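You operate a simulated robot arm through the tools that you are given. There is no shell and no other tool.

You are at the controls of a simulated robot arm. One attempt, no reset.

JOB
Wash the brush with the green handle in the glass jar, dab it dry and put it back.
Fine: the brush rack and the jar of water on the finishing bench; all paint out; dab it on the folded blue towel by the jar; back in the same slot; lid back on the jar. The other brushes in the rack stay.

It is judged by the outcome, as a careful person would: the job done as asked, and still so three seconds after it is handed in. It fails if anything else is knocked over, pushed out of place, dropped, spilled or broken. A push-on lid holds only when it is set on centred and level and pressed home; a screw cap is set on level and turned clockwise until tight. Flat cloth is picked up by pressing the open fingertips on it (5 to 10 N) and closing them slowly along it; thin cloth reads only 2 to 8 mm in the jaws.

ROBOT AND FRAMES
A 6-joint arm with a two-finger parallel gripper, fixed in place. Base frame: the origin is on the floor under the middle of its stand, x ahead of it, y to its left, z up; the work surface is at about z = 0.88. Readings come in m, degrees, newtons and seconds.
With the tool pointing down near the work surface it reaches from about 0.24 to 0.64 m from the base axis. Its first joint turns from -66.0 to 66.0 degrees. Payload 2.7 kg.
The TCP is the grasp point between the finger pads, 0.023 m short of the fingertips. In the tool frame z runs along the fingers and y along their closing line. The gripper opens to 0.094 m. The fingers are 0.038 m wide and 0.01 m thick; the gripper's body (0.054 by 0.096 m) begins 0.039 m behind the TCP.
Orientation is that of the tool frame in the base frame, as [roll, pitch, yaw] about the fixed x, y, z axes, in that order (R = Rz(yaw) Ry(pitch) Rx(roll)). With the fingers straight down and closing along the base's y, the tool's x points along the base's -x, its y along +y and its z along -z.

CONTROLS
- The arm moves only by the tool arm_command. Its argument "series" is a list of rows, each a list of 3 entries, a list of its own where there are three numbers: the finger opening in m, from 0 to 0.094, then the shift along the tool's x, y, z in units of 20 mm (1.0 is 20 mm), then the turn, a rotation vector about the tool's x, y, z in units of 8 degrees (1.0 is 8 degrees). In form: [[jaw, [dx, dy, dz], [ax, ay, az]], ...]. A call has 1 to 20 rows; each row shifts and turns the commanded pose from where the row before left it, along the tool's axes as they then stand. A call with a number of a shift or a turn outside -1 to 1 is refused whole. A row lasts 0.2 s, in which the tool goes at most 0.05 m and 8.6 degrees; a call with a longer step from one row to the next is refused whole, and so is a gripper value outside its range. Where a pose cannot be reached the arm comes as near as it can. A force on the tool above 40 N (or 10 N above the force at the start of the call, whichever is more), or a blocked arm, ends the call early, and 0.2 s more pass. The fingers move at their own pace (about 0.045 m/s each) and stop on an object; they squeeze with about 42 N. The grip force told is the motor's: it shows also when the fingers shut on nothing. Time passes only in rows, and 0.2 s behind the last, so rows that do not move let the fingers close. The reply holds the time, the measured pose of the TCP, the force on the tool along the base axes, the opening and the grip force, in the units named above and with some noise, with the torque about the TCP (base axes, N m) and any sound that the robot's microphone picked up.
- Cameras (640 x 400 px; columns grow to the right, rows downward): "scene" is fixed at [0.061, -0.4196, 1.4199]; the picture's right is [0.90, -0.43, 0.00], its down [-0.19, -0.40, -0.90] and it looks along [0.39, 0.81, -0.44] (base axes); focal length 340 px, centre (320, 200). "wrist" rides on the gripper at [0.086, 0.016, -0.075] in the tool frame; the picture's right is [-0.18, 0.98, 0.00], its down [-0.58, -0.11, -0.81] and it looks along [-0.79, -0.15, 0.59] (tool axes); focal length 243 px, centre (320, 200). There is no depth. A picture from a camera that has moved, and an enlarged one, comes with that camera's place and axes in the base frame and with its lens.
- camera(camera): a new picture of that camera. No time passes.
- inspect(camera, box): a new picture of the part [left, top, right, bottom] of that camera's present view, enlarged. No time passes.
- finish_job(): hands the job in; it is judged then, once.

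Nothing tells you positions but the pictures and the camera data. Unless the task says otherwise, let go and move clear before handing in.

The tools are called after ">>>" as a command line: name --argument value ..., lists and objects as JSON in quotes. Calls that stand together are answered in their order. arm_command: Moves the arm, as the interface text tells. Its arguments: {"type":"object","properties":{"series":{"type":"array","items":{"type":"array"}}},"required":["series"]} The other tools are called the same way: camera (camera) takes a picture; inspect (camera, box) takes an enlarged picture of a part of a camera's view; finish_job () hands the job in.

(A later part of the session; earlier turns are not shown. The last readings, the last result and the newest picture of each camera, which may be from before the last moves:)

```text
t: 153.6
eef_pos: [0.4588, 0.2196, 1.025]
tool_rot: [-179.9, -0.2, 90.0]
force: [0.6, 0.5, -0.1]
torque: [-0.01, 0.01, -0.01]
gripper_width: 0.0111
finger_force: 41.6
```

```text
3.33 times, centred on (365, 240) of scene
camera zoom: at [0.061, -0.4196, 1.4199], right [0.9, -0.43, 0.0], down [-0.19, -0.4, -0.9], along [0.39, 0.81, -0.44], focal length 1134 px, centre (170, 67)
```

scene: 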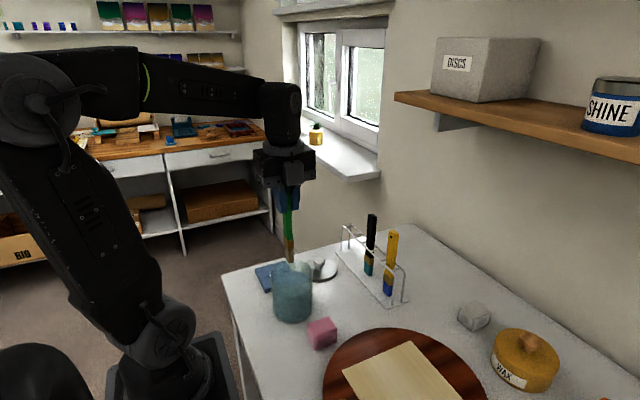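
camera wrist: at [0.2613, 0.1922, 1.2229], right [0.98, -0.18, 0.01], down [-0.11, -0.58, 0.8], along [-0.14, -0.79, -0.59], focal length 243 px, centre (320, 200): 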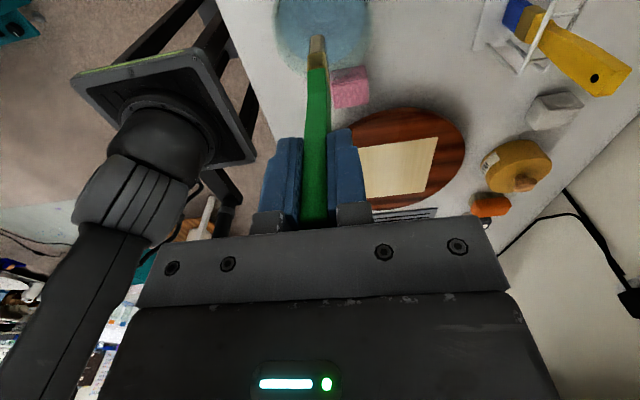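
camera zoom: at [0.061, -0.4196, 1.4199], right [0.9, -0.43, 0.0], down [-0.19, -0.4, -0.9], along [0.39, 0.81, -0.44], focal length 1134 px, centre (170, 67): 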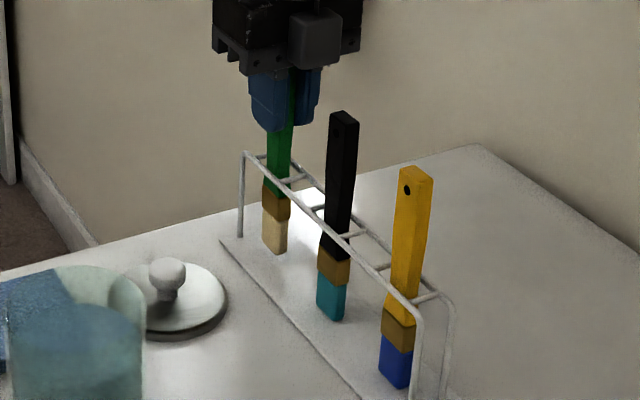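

Inside the slot, about 4 mm above the plate. I'll set it down in 1 mm steps.

>>> arm_command --series '[[0.004, [0, 0, 0.07], [0, 0, 0]], [0.004, [0, 0, 0.07], [0, 0, 0]], [0.004, [0, 0, 0], [0, 0, 0]]]'

```text
t: 154.4
eef_pos: [0.4601, 0.2191, 1.0219]
tool_rot: [-180.0, -0.2, 89.9]
force: [-1.1, 0.5, -0.1]
torque: [0.01, 0.0, -0.03]
gripper_width: 0.0111
finger_force: 42.0
```

>>> arm_command --series '[[0.004, [0, 0, 0.04], [0, 0, 0]], [0.004, [0, 0, 0], [0, 0, 0]]]'

```text
t: 155.0
eef_pos: [0.4594, 0.2182, 1.0228]
tool_rot: [-179.9, -0.2, 89.9]
force: [0.1, -0.6, 0.0]
torque: [0.03, -0.03, -0.05]
gripper_width: 0.0111
finger_force: 41.7
```

>>> arm_command --series '[[0.004, [0, 0, 0.04], [0, 0, 0]], [0.004, [0, 0, 0], [0, 0, 0]]]'

```text
t: 155.6
eef_pos: [0.4606, 0.2183, 1.0211]
tool_rot: [-179.9, -0.2, 90.0]
force: [-0.1, -0.5, 0.3]
torque: [0.0, 0.02, 0.01]
gripper_width: 0.0111
finger_force: 42.7
```

>>> arm_command --series '[[0.004, [0, 0, 0.04], [0, 0, 0]], [0.004, [0, 0, 0], [0, 0, 0]]]'

```text
t: 156.2
eef_pos: [0.4593, 0.2187, 1.0204]
tool_rot: [180.0, -0.2, 90.0]
force: [0.2, 0.7, 0.0]
torque: [0.0, 0.01, 0.02]
gripper_width: 0.0114
finger_force: 41.7
```

>>> arm_command --series '[[0.004, [0, 0, 0.04], [0, 0, 0]], [0.004, [0, 0, 0], [0, 0, 0]]]'

>>> inspect --camera "scene" --box '[330, 200, 390, 280]'

```text
t: 156.8
eef_pos: [0.4595, 0.2189, 1.0184]
tool_rot: [180.0, -0.2, 90.0]
force: [0.2, -0.4, -0.3]
torque: [0.0, 0.0, -0.02]
gripper_width: 0.0113
finger_force: 42.2
```

```text
5.00 times, centred on (360, 240) of scene
camera zoom: at [0.061, -0.4196, 1.4199], right [0.9, -0.43, 0.0], down [-0.19, -0.4, -0.9], along [0.39, 0.81, -0.44], focal length 1702 px, centre (120, 0)
```

zoom: 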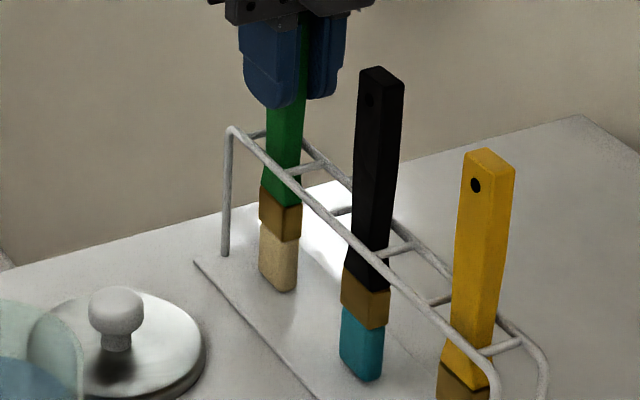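

Not quite touching yet (the brush may have shifted up slightly in the grip). Continuing in small steps.

>>> arm_command --series '[[0.004, [0, 0, 0.05], [0, 0, 0]], [0.004, [0, 0, 0], [0, 0, 0]]]'

```text
t: 157.4
eef_pos: [0.4603, 0.22, 1.0203]
tool_rot: [179.9, -0.2, 90.0]
force: [0.7, -0.2, 7.2]
torque: [-0.02, 0.08, -0.01]
gripper_width: 0.0111
finger_force: 42.1
```

Contact (7 N): the brush stands on the plate. I'll relieve the pressure slightly and open the fingers.

>>> arm_command --series '[[0.004, [0, 0, -0.02], [0, 0, 0]], [0.013, [0, 0, 0], [0, 0, 0]], [0.016, [0, 0, 0], [0, 0, 0]], [0.022, [0, 0, 0], [0, 0, 0]], [0.035, [0, 0, 0], [0, 0, 0]], [0.05, [0, 0, 0], [0, 0, 0]], [0.05, [0, 0, 0], [0, 0, 0]]]'

>>> inspect --camera "scene" --box '[320, 180, 410, 300]'

>>> inspect --camera "wrist" --box '[200, 0, 440, 240]'

```text
t: 159.0
eef_pos: [0.4604, 0.2178, 1.0185]
tool_rot: [-179.9, -0.2, 90.0]
force: [0.8, 0.5, -0.2]
torque: [0.0, -0.01, -0.01]
gripper_width: 0.0501
finger_force: 0.1
```

```text
3.33 times, centred on (365, 240) of scene
camera zoom: at [0.061, -0.4196, 1.4199], right [0.9, -0.43, 0.0], down [-0.19, -0.4, -0.9], along [0.39, 0.81, -0.44], focal length 1134 px, centre (170, 67)
```

zoom: 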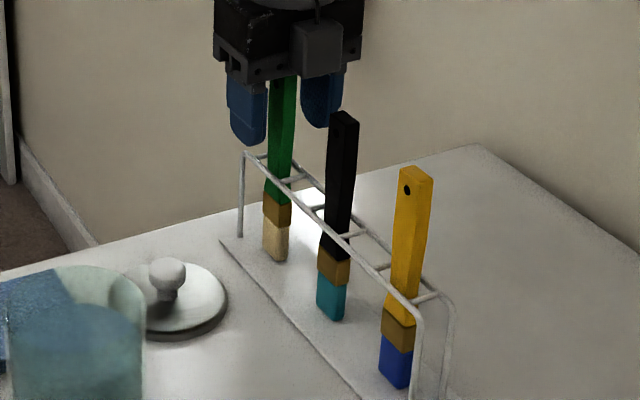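

```text
1.67 times, centred on (320, 120) of wrist
camera zoom: at [0.4769, 0.3038, 1.0933], right [0.98, -0.18, 0.0], down [-0.11, -0.58, 0.8], along [-0.15, -0.79, -0.59], focal length 404 px, centre (320, 333)
```

zoom: 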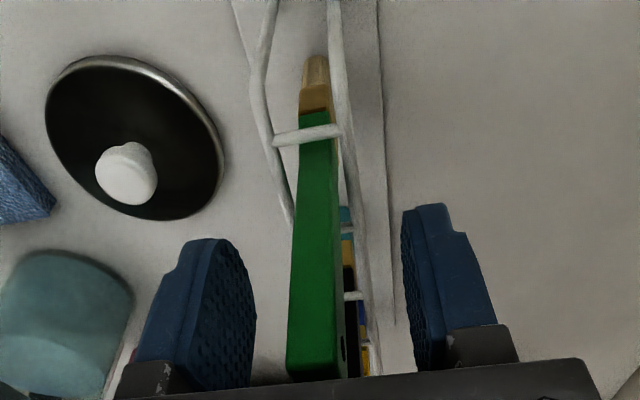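

The brush stands upright in its slot. I'll rise straight up clear of it.

>>> arm_command --series '[[0.05, [0, 0, -0.4], [0, 0, 0]], [0.05, [0, 0, -0.8], [0, 0, 0]], [0.05, [0, 0, -0.9], [0, 0, 0]], [0.05, [0, 0, -0.9], [0, 0, 0]], [0.05, [0, 0, -0.9], [0, 0, 0]], [0.05, [0, 0, -0.9], [0, 0, 0]], [0.05, [0, 0, -0.4], [0, 0, 0]], [0.05, [0, 0, 0], [0, 0, 0]]]'

>>> inspect --camera "scene" --box '[320, 180, 410, 300]'

>>> inspect --camera "scene" --box '[230, 240, 350, 340]'

>>> camera --camera "wrist"

```text
t: 160.8
eef_pos: [0.4596, 0.2188, 1.1239]
tool_rot: [-179.9, -0.2, 90.0]
force: [0.6, 0.2, -0.1]
torque: [0.0, 0.0, -0.02]
gripper_width: 0.05
finger_force: 0.1
```

```text
3.33 times, centred on (365, 240) of scene
camera zoom: at [0.061, -0.4196, 1.4199], right [0.9, -0.43, 0.0], down [-0.19, -0.4, -0.9], along [0.39, 0.81, -0.44], focal length 1134 px, centre (170, 67)
```

zoom: 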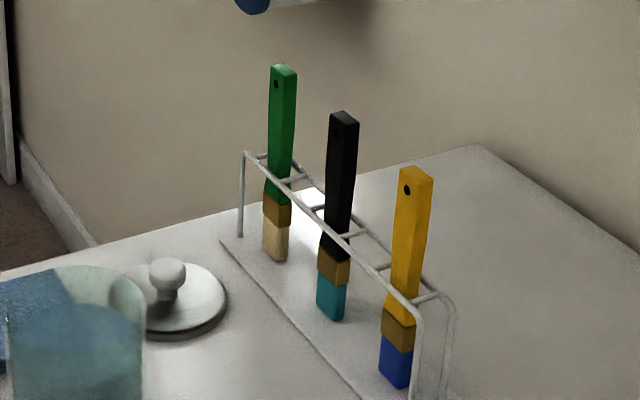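

```text
4.00 times, centred on (290, 290) of scene
camera zoom: at [0.061, -0.4196, 1.4199], right [0.9, -0.43, 0.0], down [-0.19, -0.4, -0.9], along [0.39, 0.81, -0.44], focal length 1361 px, centre (440, -160)
```

zoom: 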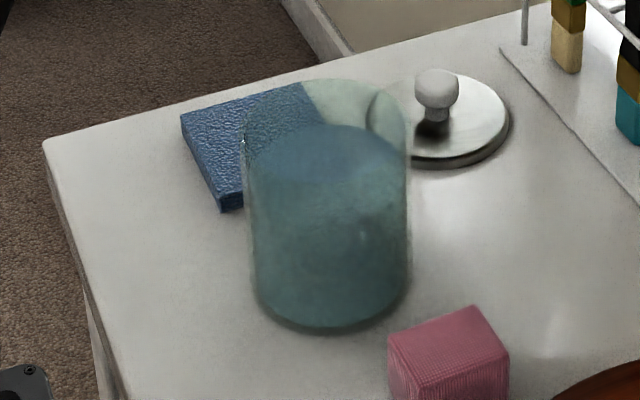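

```text
taken
camera wrist: at [0.4765, 0.3053, 1.1978], right [0.98, -0.18, 0.0], down [-0.11, -0.58, 0.8], along [-0.15, -0.79, -0.59], focal length 243 px, centre (320, 200)
```

wrist: 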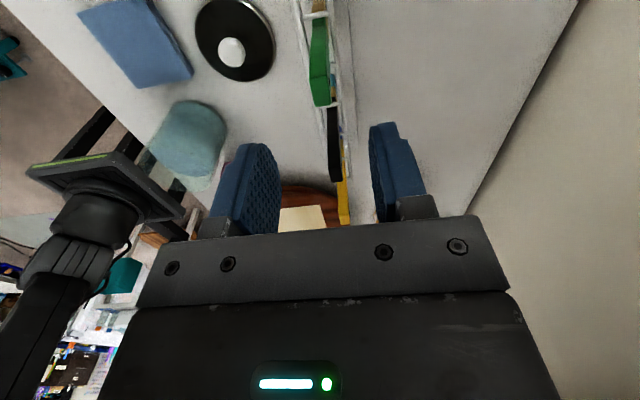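

The green brush is back in its slot, clean and standing like before. The jar, though, ended up about 1 cm off (toward +x and +y), now near (0.250, 0.1095). I'll nudge it back with closed fingers, pushing low along the diagonal, before fitting the lid. First, I'll rotate the tool 45° and move near.

>>> arm_command --series '[[0.03, [0, 0, 0], [0, 0, -1]], [0.01, [0, 0, 0], [0, 0, -1]], [0.0, [0, 0, 0], [0, 0, -1]], [0.0, [0, 0, 0], [0, 0, -1]], [0.0, [0, 0, 0], [0, 0, -1]], [0.0, [0, 0, 0], [0, 0, -0.625]], [0.0, [0.4, -0.92, 0], [0, 0, 0]], [0.0, [0.4, -0.92, 0], [0, 0, 0]], [0.0, [0.4, -0.92, 0], [0, 0, 0]], [0.0, [0.4, -0.92, 0], [0, 0, 0]], [0.0, [0.4, -0.92, 0], [0, 0, 0]], [0.0, [0.4, -0.92, 0], [0, 0, 0]], [0.0, [0.4, -0.92, 0], [0, 0, 0]], [0.0, [0.4, -0.92, 0], [0, 0, 0]], [0.0, [0.33, -0.91, 0], [0, 0, 0]], [0.0, [0, 0, 0], [0, 0, 0]]]'

>>> camera --camera "wrist"

>>> camera --camera "scene"

```text
t: 164.2
eef_pos: [0.2927, 0.1514, 1.1233]
tool_rot: [179.8, -0.1, 135.0]
force: [0.6, -0.6, -0.3]
torque: [0.02, -0.02, -0.01]
gripper_width: 0.0002
finger_force: 41.7
```

```text
taken
camera wrist: at [0.2429, 0.2224, 1.1969], right [0.82, 0.57, 0.0], down [0.33, -0.49, 0.81], along [0.46, -0.66, -0.59], focal length 243 px, centre (320, 200)
```

wrist: 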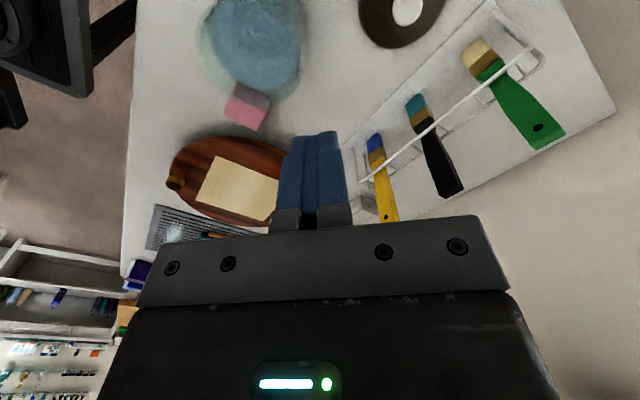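

```text
taken
```

scene: 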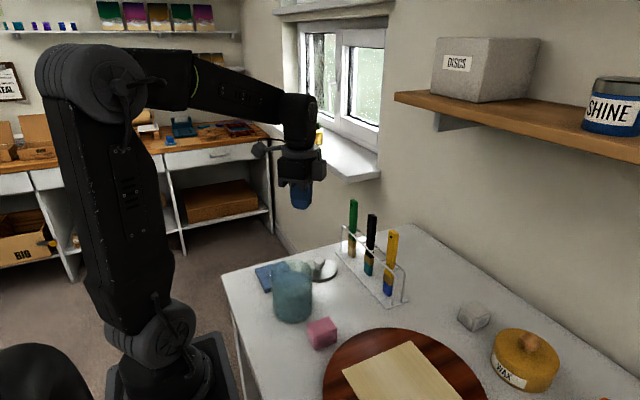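

The fingers are closed on the far (+x,+y) side of the jar. I'll measure the jar from this view before descending.

>>> inspect --camera "wrist" --box '[180, 0, 340, 110]'

>>> inspect --camera "scene" --box '[240, 240, 340, 340]'

```text
3.64 times, centred on (260, 55) of wrist
camera zoom: at [0.2429, 0.2224, 1.1969], right [0.82, 0.57, 0.0], down [0.33, -0.49, 0.81], along [0.46, -0.66, -0.59], focal length 882 px, centre (538, 727)
```

zoom: 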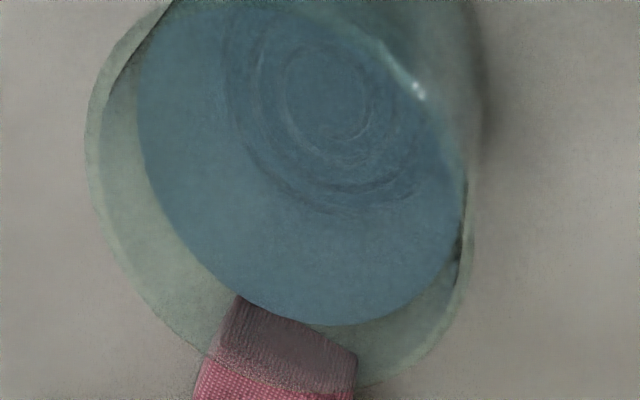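

```text
4.00 times, centred on (290, 290) of scene
camera zoom: at [0.061, -0.4196, 1.4199], right [0.9, -0.43, 0.0], down [-0.19, -0.4, -0.9], along [0.39, 0.81, -0.44], focal length 1361 px, centre (440, -160)
```

zoom: 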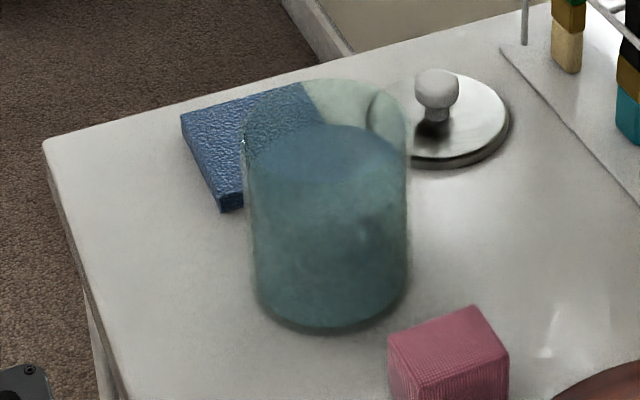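

The jar centre is at about (0.2498, 0.1093). The closed fingers are 60 mm from it along the diagonal, leaving about 7 mm gap. I'll lower them beside the jar.

>>> arm_command --series '[[0.0, [0, 0, 0.9], [0, 0, 0]], [0.0, [0, 0, 0.9], [0, 0, 0]], [0.0, [0, 0, 0.9], [0, 0, 0]], [0.0, [0, 0, 0.9], [0, 0, 0]], [0.0, [0, 0, 0.9], [0, 0, 0]], [0.0, [0, 0, 0.9], [0, 0, 0]], [0.0, [0, 0, 0.7], [0, 0, 0]], [0.0, [0, 0, 0.5], [0, 0, 0]], [0.0, [0, 0, 0], [0, 0, 0]]]'

>>> camera --camera "wrist"

>>> inspect --camera "scene" --box '[240, 220, 350, 340]'

```text
t: 166.2
eef_pos: [0.2931, 0.1517, 0.9902]
tool_rot: [179.9, -0.1, 135.0]
force: [-0.4, 0.1, -0.1]
torque: [0.02, -0.01, 0.02]
gripper_width: 0.0
finger_force: 41.6
```

```text
taken
camera wrist: at [0.2441, 0.223, 1.0644], right [0.82, 0.57, 0.0], down [0.33, -0.49, 0.81], along [0.46, -0.66, -0.59], focal length 243 px, centre (320, 200)
```

wrist: 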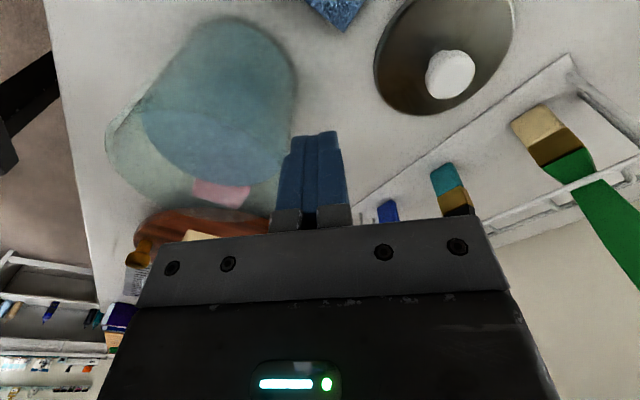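

```text
3.33 times, centred on (295, 280) of scene
camera zoom: at [0.061, -0.4196, 1.4199], right [0.9, -0.43, 0.0], down [-0.19, -0.4, -0.9], along [0.39, 0.81, -0.44], focal length 1134 px, centre (403, -67)
```

zoom: 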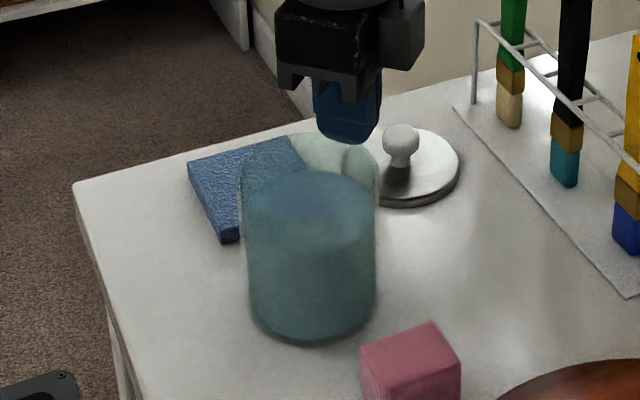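

Let me zoom to verify the gap between fingers and jar rim before going lower.

>>> inspect --camera "wrist" --box '[220, 100, 360, 240]'

>>> inspect --camera "scene" --box '[290, 240, 340, 290]'

```text
2.86 times, centred on (290, 170) of wrist
camera zoom: at [0.2441, 0.223, 1.0644], right [0.82, 0.57, 0.0], down [0.33, -0.49, 0.81], along [0.46, -0.66, -0.59], focal length 693 px, centre (406, 286)
```

zoom: 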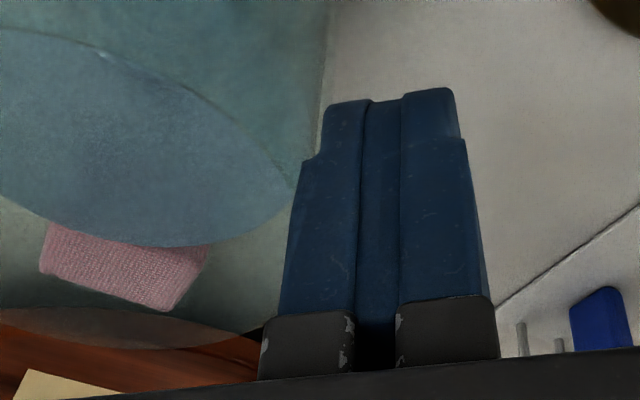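

```text
8.00 times, centred on (315, 265) of scene
camera zoom: at [0.061, -0.4196, 1.4199], right [0.9, -0.43, 0.0], down [-0.19, -0.4, -0.9], along [0.39, 0.81, -0.44], focal length 2722 px, centre (360, -320)
```

zoom: 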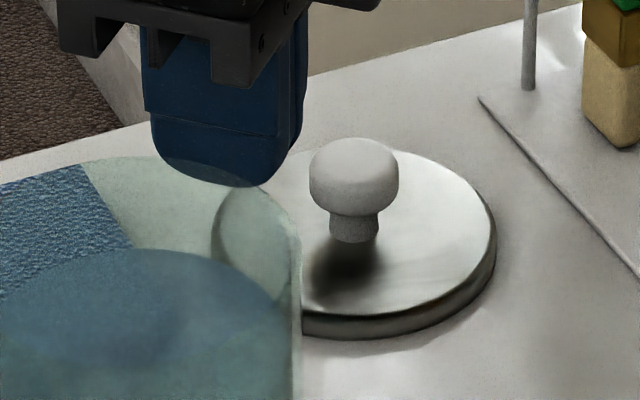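

The gap is visible and consistent with my numbers. I'll lower the rest of the way (fingertips to z≈0.935).

>>> arm_command --series '[[0.0, [0, 0, 0.5], [0, 0, 0]], [0.0, [0, 0, 0.5], [0, 0, 0]], [0.0, [0, 0, 0.4], [0, 0, 0]], [0.0, [0, 0, 0.2], [0, 0, 0]], [0.0, [0, 0, 0], [0, 0, 0]]]'

>>> inspect --camera "wrist" --box '[160, 60, 400, 240]'

>>> inspect --camera "scene" --box '[240, 240, 340, 340]'

```text
t: 167.4
eef_pos: [0.2933, 0.152, 0.9596]
tool_rot: [179.9, -0.1, 135.1]
force: [0.7, 0.0, 0.0]
torque: [-0.02, -0.01, 0.0]
gripper_width: 0.0
finger_force: 42.2
```

```text
2.22 times, centred on (280, 150) of wrist
camera zoom: at [0.2434, 0.2238, 1.0327], right [0.82, 0.57, 0.0], down [0.33, -0.49, 0.81], along [0.46, -0.66, -0.59], focal length 539 px, centre (409, 311)
```

zoom: 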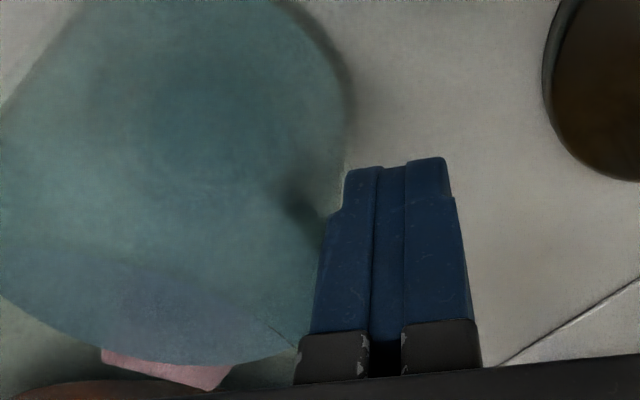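

```text
4.00 times, centred on (290, 290) of scene
camera zoom: at [0.061, -0.4196, 1.4199], right [0.9, -0.43, 0.0], down [-0.19, -0.4, -0.9], along [0.39, 0.81, -0.44], focal length 1361 px, centre (440, -160)
```

zoom: 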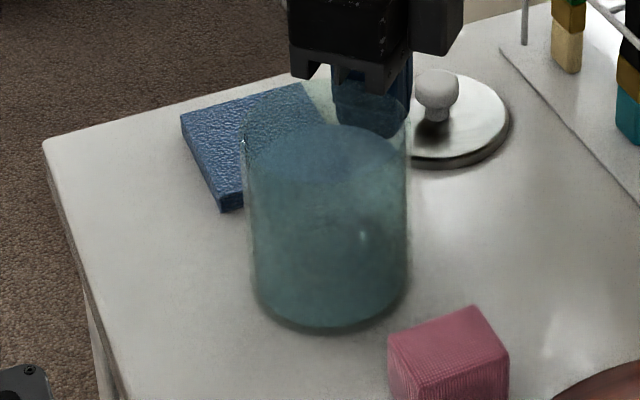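

The fingers are next to the jar with no contact. Now I'll push gently along −x−y at 10 mm/s and watch the jar's position.

>>> arm_command --series '[[0.0, [0, -0.1, 0], [0, 0, 0]], [0.0, [0, -0.1, 0], [0, 0, 0]], [0.0, [0, -0.1, 0], [0, 0, 0]], [0.0, [0, -0.1, 0], [0, 0, 0]], [0.0, [0, -0.1, 0], [0, 0, 0]], [0.0, [0, -0.1, 0], [0, 0, 0]]]'

>>> inspect --camera "scene" --box '[240, 240, 340, 340]'

```text
t: 168.8
eef_pos: [0.2851, 0.1444, 0.9587]
tool_rot: [179.8, -0.1, 135.0]
force: [1.3, 0.7, 1.5]
torque: [-0.05, 0.07, -0.01]
gripper_width: 0.0
finger_force: 41.3
```

```text
4.00 times, centred on (290, 290) of scene
camera zoom: at [0.061, -0.4196, 1.4199], right [0.9, -0.43, 0.0], down [-0.19, -0.4, -0.9], along [0.39, 0.81, -0.44], focal length 1361 px, centre (440, -160)
```

zoom: 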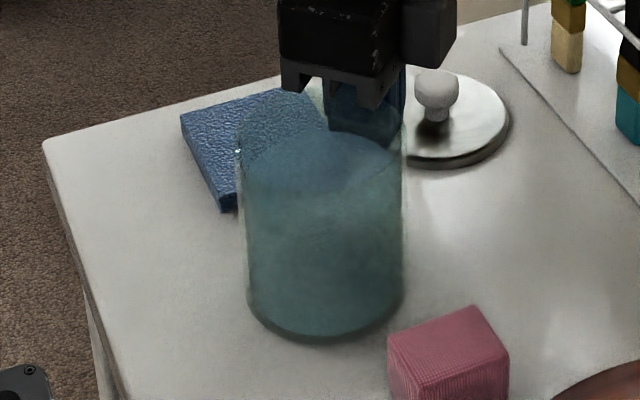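

The jar slides smoothly with about 2 N. It's roughly half way back; I'll push about 6 mm more.

>>> arm_command --series '[[0.0, [0, -0.08, 0], [0, 0, 0]], [0.0, [0, -0.08, 0], [0, 0, 0]], [0.0, [0, -0.07, 0], [0, 0, 0]], [0.0, [0, -0.05, 0], [0, 0, 0]], [0.0, [0, 0, 0], [0, 0, 0]]]'

>>> inspect --camera "scene" --box '[240, 240, 340, 340]'

```text
t: 170.0
eef_pos: [0.2799, 0.1404, 0.9588]
tool_rot: [179.9, -0.1, 135.0]
force: [2.0, 0.8, 0.1]
torque: [-0.06, 0.05, -0.01]
gripper_width: 0.0002
finger_force: 41.6
```

```text
4.00 times, centred on (290, 290) of scene
camera zoom: at [0.061, -0.4196, 1.4199], right [0.9, -0.43, 0.0], down [-0.19, -0.4, -0.9], along [0.39, 0.81, -0.44], focal length 1361 px, centre (440, -160)
```

zoom: 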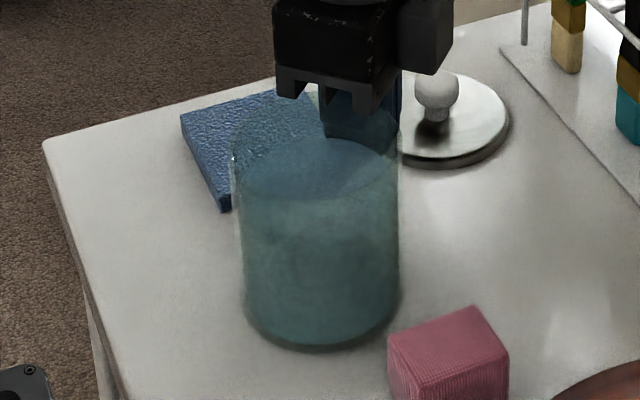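

Nearly matching the reference picture (within about 2 mm). One more millimetre, then back off.

>>> arm_command --series '[[0.0, [0, -0.06, 0], [0, 0, 0]], [0.0, [0, 0, 0], [0, 0, 0]]]'

>>> inspect --camera "scene" --box '[240, 240, 340, 340]'

```text
t: 170.6
eef_pos: [0.2801, 0.1381, 0.9596]
tool_rot: [179.8, -0.1, 135.0]
force: [1.4, 1.4, -0.6]
torque: [-0.01, 0.01, 0.02]
gripper_width: 0.0
finger_force: 41.7
```

```text
4.00 times, centred on (290, 290) of scene
camera zoom: at [0.061, -0.4196, 1.4199], right [0.9, -0.43, 0.0], down [-0.19, -0.4, -0.9], along [0.39, 0.81, -0.44], focal length 1361 px, centre (440, -160)
```

zoom: 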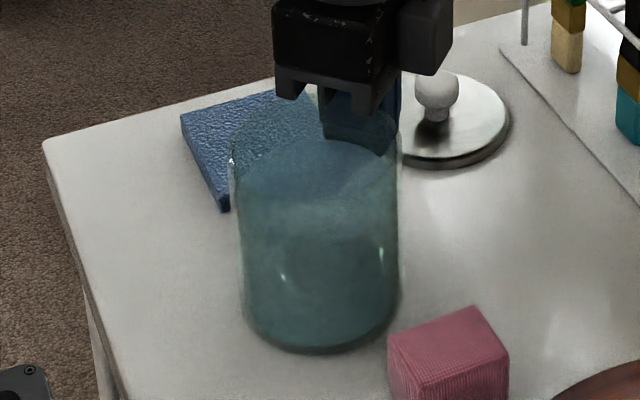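

The jar is back at its original spot. Backing off and rising clear.

>>> arm_command --series '[[0.0, [0, 0.2, 0], [0, 0, 0]], [0.0, [0, 0.4, 0], [0, 0, 0]], [0.0, [0, 0, -0.6], [0, 0, 0]], [0.0, [0, 0, -0.9], [0, 0, 0]], [0.0, [0, 0, -0.9], [0, 0, 0]], [0.0, [0, 0, -0.9], [0, 0, 0]], [0.0, [0, 0, -0.9], [0, 0, 0]], [0.0, [0, 0, -0.9], [0, 0, 0]], [0.0, [0, 0, -0.9], [0, 0, 0]], [0.0, [0, 0, -0.9], [0, 0, 0]], [0.0, [0, 0, -0.9], [0, 0, 0]], [0.0, [0, 0, 0], [0, 0, 0]]]'

>>> inspect --camera "scene" --box '[240, 240, 340, 340]'

>>> inspect --camera "wrist" --box '[180, 0, 340, 110]'

>>> camera --camera "wrist"

```text
t: 173.2
eef_pos: [0.2888, 0.1461, 1.1154]
tool_rot: [179.8, -0.1, 135.1]
force: [0.7, 0.8, 0.2]
torque: [0.04, 0.01, 0.04]
gripper_width: 0.0001
finger_force: 42.5
```

```text
4.00 times, centred on (290, 290) of scene
camera zoom: at [0.061, -0.4196, 1.4199], right [0.9, -0.43, 0.0], down [-0.19, -0.4, -0.9], along [0.39, 0.81, -0.44], focal length 1361 px, centre (440, -160)
```

zoom: 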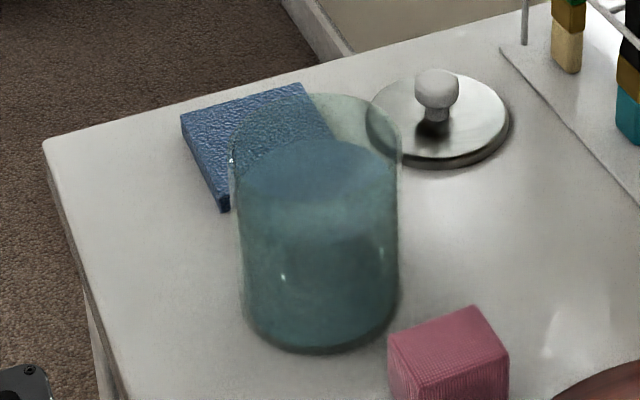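

```text
3.64 times, centred on (260, 55) of wrist
camera zoom: at [0.2386, 0.2179, 1.1896], right [0.82, 0.57, 0.0], down [0.33, -0.49, 0.81], along [0.46, -0.66, -0.59], focal length 882 px, centre (538, 727)
```

zoom: 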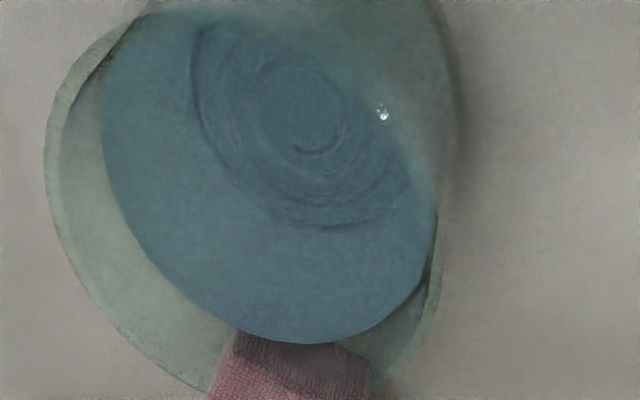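

```text
taken
camera wrist: at [0.2386, 0.2179, 1.1896], right [0.82, 0.57, 0.0], down [0.33, -0.49, 0.81], along [0.46, -0.66, -0.59], focal length 243 px, centre (320, 200)
```

wrist: 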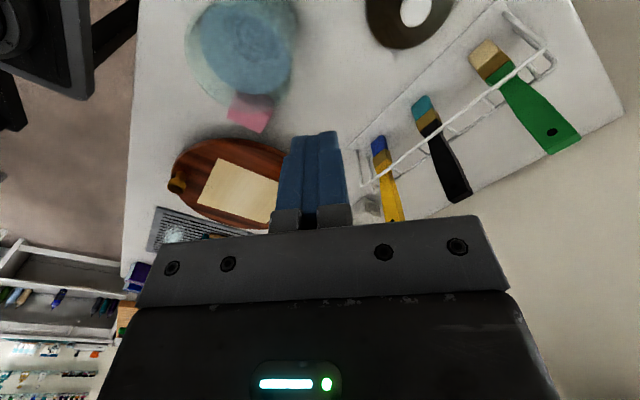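

The jar is back at about (0.240, 0.101), within a millimetre or so of the original. Next I'll turn the tool back to its original yaw, open the fingers and move above the lid.

>>> arm_command --series '[[0.02, [0, 0, 0], [0, 0, -1]], [0.04, [0, 0, 0], [0, 0, -1]], [0.06, [0, 0, 0], [0, 0, -1]], [0.06, [0, 0, 0], [0, 0, -1]], [0.06, [0, 0, 0], [0, 0, -1]], [0.06, [0, 0, 0], [0, 0, -0.625]], [0.06, [-0.7, 0.6, 0], [0, 0, 0]], [0.06, [-0.7, 0.6, 0], [0, 0, 0]], [0.06, [-0.7, 0.6, 0], [0, 0, 0]], [0.06, [-0.7, 0.6, 0], [0, 0, 0]], [0.06, [-0.7, 0.58, 0], [0, 0, 0]], [0.06, [0, 0, 0.9], [0, 0, 0]], [0.06, [0, 0, 0.9], [0, 0, 0]], [0.06, [0, 0, 0.9], [0, 0, 0]], [0.06, [0, 0, 0.9], [0, 0, 0]], [0.06, [0, 0, 0.9], [0, 0, 0]], [0.06, [0, 0, 0.9], [0, 0, 0]], [0.06, [0, 0, 0], [0, 0, 0]]]'

>>> camera --camera "wrist"

>>> inspect --camera "scene" --box '[240, 200, 400, 340]'

```text
t: 177.0
eef_pos: [0.3584, 0.2067, 1.0061]
tool_rot: [179.8, -0.1, -179.9]
force: [0.3, 0.1, -0.3]
torque: [0.02, 0.02, 0.01]
gripper_width: 0.0602
finger_force: 0.1
```

```text
taken
camera wrist: at [0.2724, 0.2223, 1.0803], right [0.18, 0.98, 0.0], down [0.58, -0.11, 0.81], along [0.79, -0.15, -0.59], focal length 243 px, centre (320, 200)
```

wrist: 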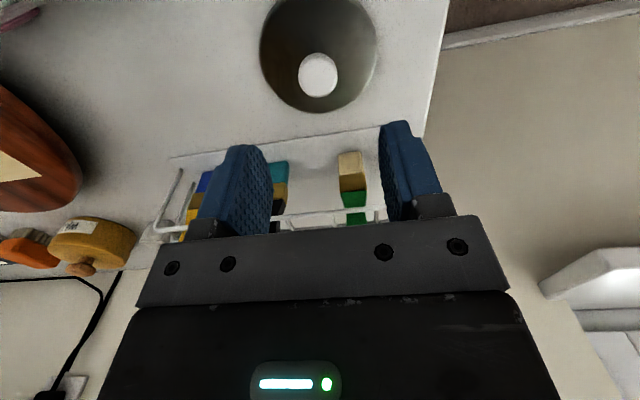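

```text
2.86 times, centred on (320, 270) of scene
camera zoom: at [0.061, -0.4196, 1.4199], right [0.9, -0.43, 0.0], down [-0.19, -0.4, -0.9], along [0.39, 0.81, -0.44], focal length 972 px, centre (320, 0)
```

zoom: 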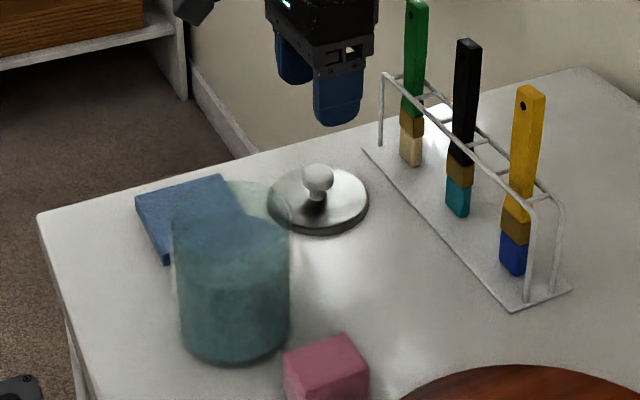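

The knob is centred. I'll descend to the same grasp height and close on it.

>>> arm_command --series '[[0.06, [0, -0.02, 0.8], [0, 0, 0]], [0.06, [0, 0, 0.9], [0, 0, 0]], [0.06, [0, 0, 0.9], [0, 0, 0]], [0.06, [0, 0, 0.9], [0, 0, 0]], [0.06, [0, 0, 0.6], [0, 0, 0]], [0.06, [0, 0, 0.35], [0, 0, 0]], [0.06, [0, 0, 0], [0, 0, 0]]]'

>>> inspect --camera "wrist" --box '[200, 20, 440, 240]'

>>> inspect --camera "scene" --box '[280, 220, 360, 300]'

```text
t: 178.6
eef_pos: [0.3577, 0.2067, 0.9168]
tool_rot: [179.8, -0.1, -179.9]
force: [-0.3, 0.8, 0.4]
torque: [-0.02, 0.01, 0.02]
gripper_width: 0.0601
finger_force: 0.1
```

```text
1.82 times, centred on (320, 130) of wrist
camera zoom: at [0.272, 0.2225, 0.9913], right [0.18, 0.98, 0.0], down [0.58, -0.11, 0.81], along [0.79, -0.15, -0.59], focal length 441 px, centre (320, 327)
```

zoom: 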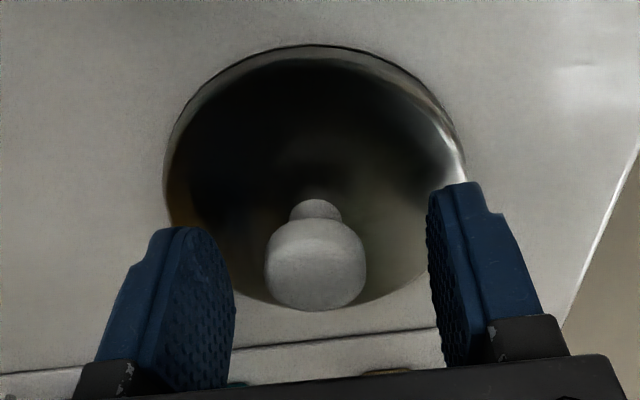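

```text
5.00 times, centred on (320, 260) of scene
camera zoom: at [0.061, -0.4196, 1.4199], right [0.9, -0.43, 0.0], down [-0.19, -0.4, -0.9], along [0.39, 0.81, -0.44], focal length 1702 px, centre (320, -100)
```

zoom: 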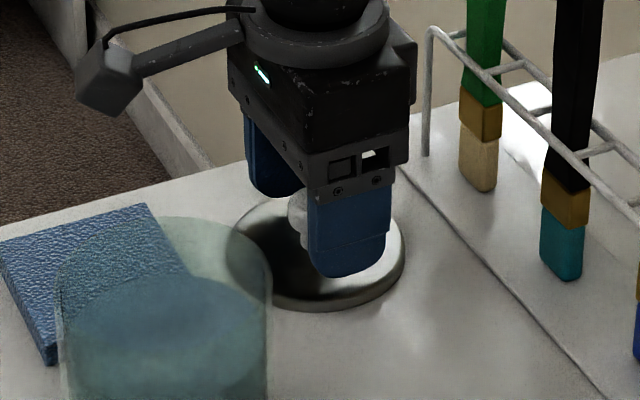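

The knob is well placed. Lowering 1 mm and closing.

>>> arm_command --series '[[0.06, [0, 0, 0.06], [0, 0, 0]], [0.035, [0, 0, 0], [0, 0, 0]], [0.02, [0, 0, 0], [0, 0, 0]], [0.01, [0, 0, 0], [0, 0, 0]], [0.01, [0, 0, 0], [0, 0, 0]]]'

>>> inspect --camera "wrist" --box '[200, 20, 440, 240]'

```text
t: 179.8
eef_pos: [0.358, 0.2085, 0.9172]
tool_rot: [179.7, 0.0, -180.0]
force: [0.2, -0.6, 0.2]
torque: [0.01, -0.02, 0.0]
gripper_width: 0.0256
finger_force: 42.3
```

```text
1.82 times, centred on (320, 130) of wrist
camera zoom: at [0.2721, 0.2224, 0.9903], right [0.18, 0.98, 0.0], down [0.58, -0.11, 0.81], along [0.79, -0.15, -0.59], focal length 441 px, centre (320, 327)
```

zoom: 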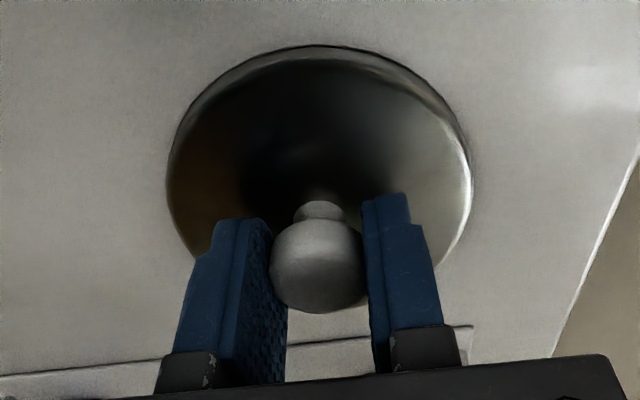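

The lid is gripped the same way as when I removed it. Lifting it and carrying it over the jar.

>>> arm_command --series '[[0.01, [0, 0, -0.3], [0, 0, 0]], [0.01, [0, 0, -0.8], [0, 0, 0]], [0.01, [0, 0, -0.9], [0, 0, 0]], [0.01, [0, 0, -0.9], [0, 0, 0]], [0.01, [0, 0, -0.9], [0, 0, 0]], [0.01, [0, 0, -0.9], [0, 0, 0]], [0.01, [0, 0, -0.9], [0, 0, 0]], [0.01, [0, 0, -0.9], [0, 0, 0]], [0.01, [0, 0, -0.9], [0, 0, 0]], [0.01, [0, 0, -0.9], [0, 0, 0]], [0.01, [0.6, -0.55, 0], [0, 0, 0]], [0.01, [0.9, -0.8, 0], [0, 0, 0]], [0.01, [0.9, -0.8, 0], [0, 0, 0]], [0.01, [0.9, -0.8, 0], [0, 0, 0]], [0.01, [0.9, -0.8, 0], [0, 0, 0]], [0.01, [0.9, -0.8, 0], [0, 0, 0]], [0.01, [0.5, -0.5, 0], [0, 0, 0]], [0.01, [0.25, -0.25, 0], [0, 0, 0]], [0.01, [0, 0, 0], [0, 0, 0]]]'

>>> camera --camera "wrist"

>>> inspect --camera "scene" --box '[230, 180, 390, 340]'

```text
t: 183.8
eef_pos: [0.2404, 0.1007, 1.0835]
tool_rot: [179.8, 0.1, 179.9]
force: [-0.3, 0.1, -0.3]
torque: [-0.01, -0.01, -0.01]
gripper_width: 0.0259
finger_force: 41.2
```

```text
taken
camera wrist: at [0.1543, 0.116, 1.1574], right [0.18, 0.98, 0.0], down [0.58, -0.11, 0.81], along [0.79, -0.15, -0.59], focal length 243 px, centre (320, 200)
```

wrist: 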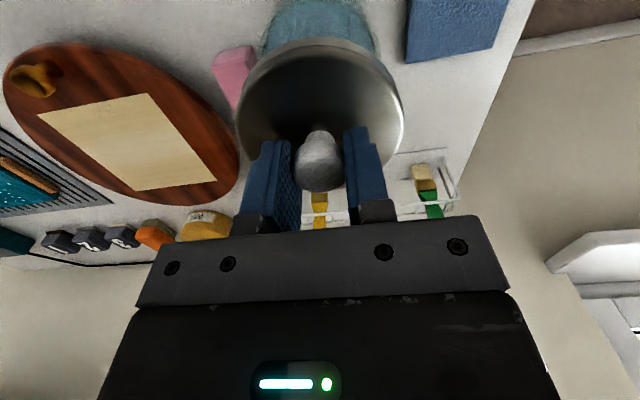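

```text
2.50 times, centred on (310, 260) of scene
camera zoom: at [0.061, -0.4196, 1.4199], right [0.9, -0.43, 0.0], down [-0.19, -0.4, -0.9], along [0.39, 0.81, -0.44], focal length 851 px, centre (345, 50)
```

zoom: 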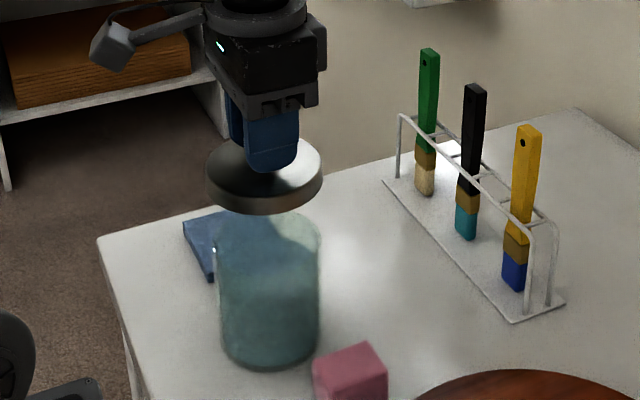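

The view closely matches the one just after removal. Let me zoom to check lid-to-jar centring precisely.

>>> inspect --camera "wrist" --box '[220, 0, 420, 110]'

>>> inspect --camera "scene" --box '[260, 225, 340, 335]'

```text
3.20 times, centred on (320, 55) of wrist
camera zoom: at [0.1543, 0.116, 1.1574], right [0.18, 0.98, 0.0], down [0.58, -0.11, 0.81], along [0.79, -0.15, -0.59], focal length 776 px, centre (320, 664)
```

zoom: 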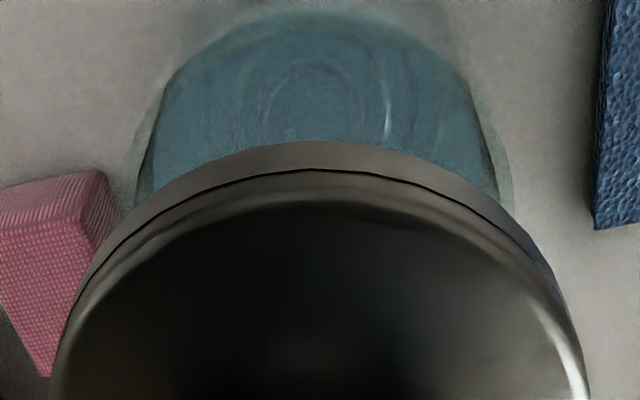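

```text
3.64 times, centred on (300, 280) of scene
camera zoom: at [0.061, -0.4196, 1.4199], right [0.9, -0.43, 0.0], down [-0.19, -0.4, -0.9], along [0.39, 0.81, -0.44], focal length 1238 px, centre (393, -91)
```

zoom: 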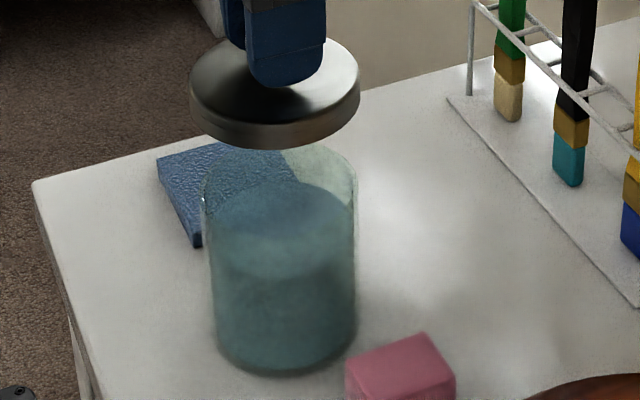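

Lid and jar are aligned to within about a millimetre; I'll shift +0.8 mm in y and lower to just above the rim.

>>> arm_command --series '[[0.01, [0, 0.04, 0.3], [0, 0, 0]], [0.01, [0, 0, 0.6], [0, 0, 0]], [0.01, [0, 0, 0.6], [0, 0, 0]], [0.01, [0, 0, 0.6], [0, 0, 0]], [0.01, [0, 0, 0.4], [0, 0, 0]], [0.01, [0, 0, 0], [0, 0, 0]]]'

>>> inspect --camera "scene" --box '[260, 225, 340, 335]'

>>> inspect --camera "wrist" --box '[220, 0, 420, 110]'

```text
t: 185.2
eef_pos: [0.2428, 0.1014, 1.0331]
tool_rot: [179.8, 0.0, -179.9]
force: [0.0, -0.8, -0.3]
torque: [0.02, -0.03, 0.0]
gripper_width: 0.0257
finger_force: 42.0
```

```text
3.64 times, centred on (300, 280) of scene
camera zoom: at [0.061, -0.4196, 1.4199], right [0.9, -0.43, 0.0], down [-0.19, -0.4, -0.9], along [0.39, 0.81, -0.44], focal length 1238 px, centre (393, -91)
```

zoom: 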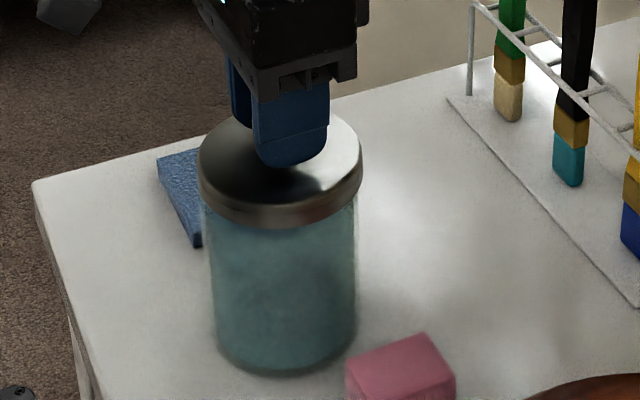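

```text
3.20 times, centred on (320, 55) of wrist
camera zoom: at [0.1553, 0.1162, 1.1067], right [0.18, 0.98, 0.0], down [0.58, -0.11, 0.81], along [0.79, -0.15, -0.59], focal length 776 px, centre (320, 664)
```

zoom: 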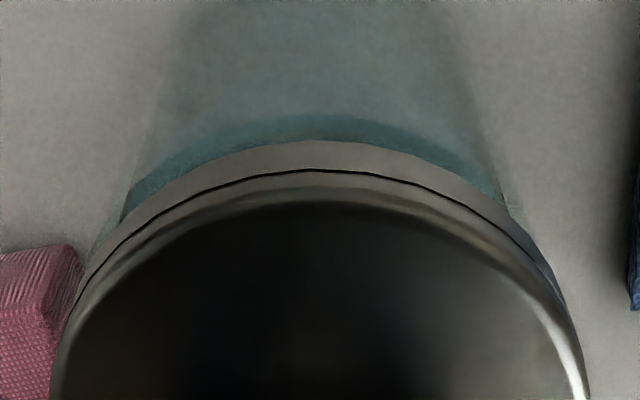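

Just above the rim. Let me take another pose reading with no movement to average out noise.

>>> arm_command --series '[[0.01, [0, 0, 0], [0, 0, 0]]]'

>>> arm_command --series '[[0.01, [0, 0, 0], [0, 0, 0]]]'

>>> arm_command --series '[[0.01, [0, 0, 0], [0, 0, 0]]]'

>>> inspect --camera "scene" --box '[265, 250, 325, 310]'

```text
t: 185.6
eef_pos: [0.2424, 0.1003, 1.0324]
tool_rot: [179.9, 0.0, 180.0]
force: [0.0, -0.1, 0.1]
torque: [0.06, 0.01, 0.0]
gripper_width: 0.0256
finger_force: 42.0
```

```text
t: 186.0
eef_pos: [0.2411, 0.1011, 1.0337]
tool_rot: [179.8, 0.0, 179.9]
force: [-0.6, 0.2, -1.1]
torque: [-0.01, 0.03, -0.04]
gripper_width: 0.0258
finger_force: 41.6
```

```text
t: 186.4
eef_pos: [0.2413, 0.1003, 1.0322]
tool_rot: [179.8, 0.0, 179.9]
force: [-0.1, 0.1, -0.1]
torque: [-0.01, 0.01, 0.01]
gripper_width: 0.0258
finger_force: 42.2
```

```text
6.67 times, centred on (295, 280) of scene
camera zoom: at [0.061, -0.4196, 1.4199], right [0.9, -0.43, 0.0], down [-0.19, -0.4, -0.9], along [0.39, 0.81, -0.44], focal length 2269 px, centre (487, -333)
```

zoom: 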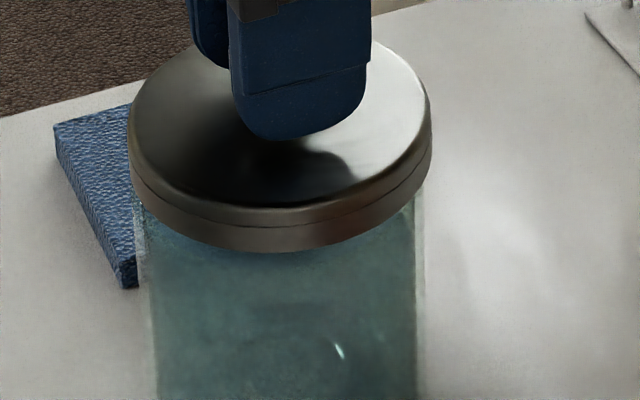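

The lid appears about 1 mm too far in +x, consistent with the averaged pose. I'll correct by −1 mm in x and lower onto the rim in small steps.

>>> arm_command --series '[[0.01, [0.055, 0, 0], [0, 0, 0]], [0.01, [0, 0, 0.15], [0, 0, 0]], [0.01, [0, 0, 0.15], [0, 0, 0]], [0.01, [0, 0, 0.1], [0, 0, 0]], [0.01, [0, 0, 0], [0, 0, 0]]]'

>>> inspect --camera "scene" --box '[265, 250, 325, 310]'

```text
t: 187.6
eef_pos: [0.2416, 0.1016, 1.0239]
tool_rot: [179.8, -0.1, 180.0]
force: [-0.3, 0.6, 0.0]
torque: [0.03, 0.0, 0.01]
gripper_width: 0.0259
finger_force: 41.8
```

```text
6.67 times, centred on (295, 280) of scene
camera zoom: at [0.061, -0.4196, 1.4199], right [0.9, -0.43, 0.0], down [-0.19, -0.4, -0.9], along [0.39, 0.81, -0.44], focal length 2269 px, centre (487, -333)
```

zoom: 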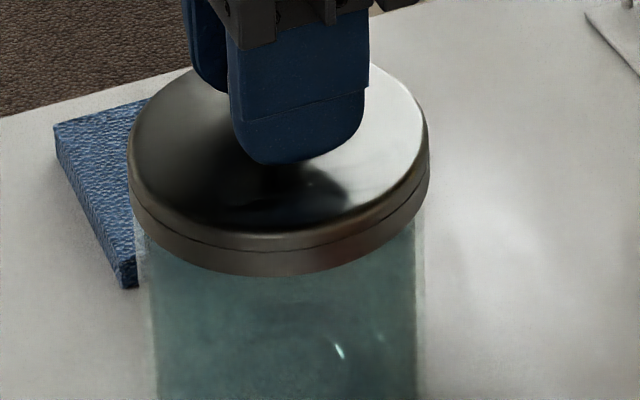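

Close. A further −0.5 mm in x, then down in 1 mm steps while watching the force.

>>> arm_command --series '[[0.01, [0.025, 0, 0.05], [0, 0, 0]], [0.01, [0, 0, 0.05], [0, 0, 0]], [0.01, [0, 0, 0], [0, 0, 0]]]'

```text
t: 188.4
eef_pos: [0.2407, 0.0998, 1.0211]
tool_rot: [179.8, 0.0, -180.0]
force: [-0.2, -0.8, -0.4]
torque: [0.03, 0.01, 0.01]
gripper_width: 0.0258
finger_force: 41.4
```

>>> arm_command --series '[[0.01, [0, 0, 0.05], [0, 0, 0]], [0.01, [0, 0, 0.03], [0, 0, 0]], [0.01, [0, 0, 0], [0, 0, 0]]]'

```text
t: 189.2
eef_pos: [0.24, 0.1003, 1.0221]
tool_rot: [179.8, -0.1, -180.0]
force: [0.6, -0.5, -0.4]
torque: [-0.01, 0.0, 0.01]
gripper_width: 0.0258
finger_force: 41.7
```

>>> arm_command --series '[[0.01, [0, 0, 0.05], [0, 0, 0]], [0.01, [0, 0, 0], [0, 0, 0]]]'

```text
t: 189.8
eef_pos: [0.2404, 0.1014, 1.0189]
tool_rot: [179.8, 0.0, -180.0]
force: [0.3, 0.7, 0.6]
torque: [0.03, 0.02, 0.02]
gripper_width: 0.0256
finger_force: 41.5
```

>>> arm_command --series '[[0.01, [0, 0, 0.05], [0, 0, 0]], [0.01, [0, 0, 0], [0, 0, 0]]]'

>>> inspect --camera "scene" --box '[265, 250, 325, 310]'

```text
t: 190.4
eef_pos: [0.2395, 0.1008, 1.018]
tool_rot: [179.8, 0.1, 179.9]
force: [-0.2, -1.1, -0.5]
torque: [0.01, 0.01, 0.0]
gripper_width: 0.026
finger_force: 42.1
```

```text
6.67 times, centred on (295, 280) of scene
camera zoom: at [0.061, -0.4196, 1.4199], right [0.9, -0.43, 0.0], down [-0.19, -0.4, -0.9], along [0.39, 0.81, -0.44], focal length 2269 px, centre (487, -333)
```

zoom: 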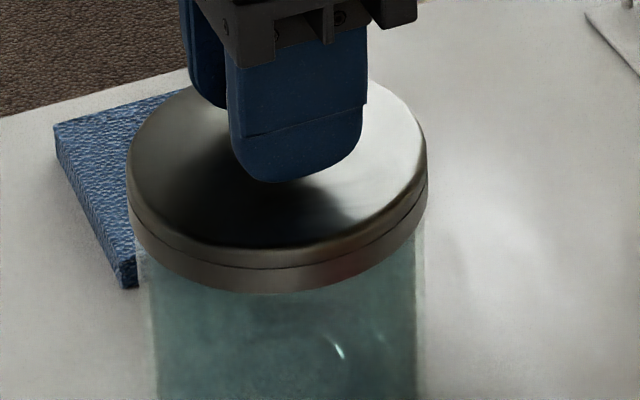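

Lid and jar are well aligned. Continuing down gently.

>>> arm_command --series '[[0.01, [0, 0, 0.05], [0, 0, 0]], [0.01, [0, 0, 0], [0, 0, 0]]]'

```text
t: 191.0
eef_pos: [0.2396, 0.0997, 1.0182]
tool_rot: [179.8, 0.1, 179.9]
force: [-0.4, 0.4, -0.6]
torque: [-0.02, -0.02, 0.0]
gripper_width: 0.0257
finger_force: 41.2
```

>>> arm_command --series '[[0.01, [0, 0, 0.05], [0, 0, 0]], [0.01, [0, 0, 0], [0, 0, 0]]]'

```text
t: 191.6
eef_pos: [0.2406, 0.1007, 1.017]
tool_rot: [179.8, 0.0, -180.0]
force: [-0.2, 0.6, 0.1]
torque: [0.01, -0.03, 0.0]
gripper_width: 0.0259
finger_force: 41.7
```

>>> arm_command --series '[[0.01, [0, 0, 0.05], [0, 0, 0]], [0.01, [0, 0, 0], [0, 0, 0]]]'

```text
t: 192.2
eef_pos: [0.2402, 0.1019, 1.0166]
tool_rot: [179.8, 0.2, -179.8]
force: [-8.8, -9.0, 35.4]
torque: [-0.18, 0.43, 0.0]
gripper_width: 0.0259
finger_force: 42.6
heard: snap
```

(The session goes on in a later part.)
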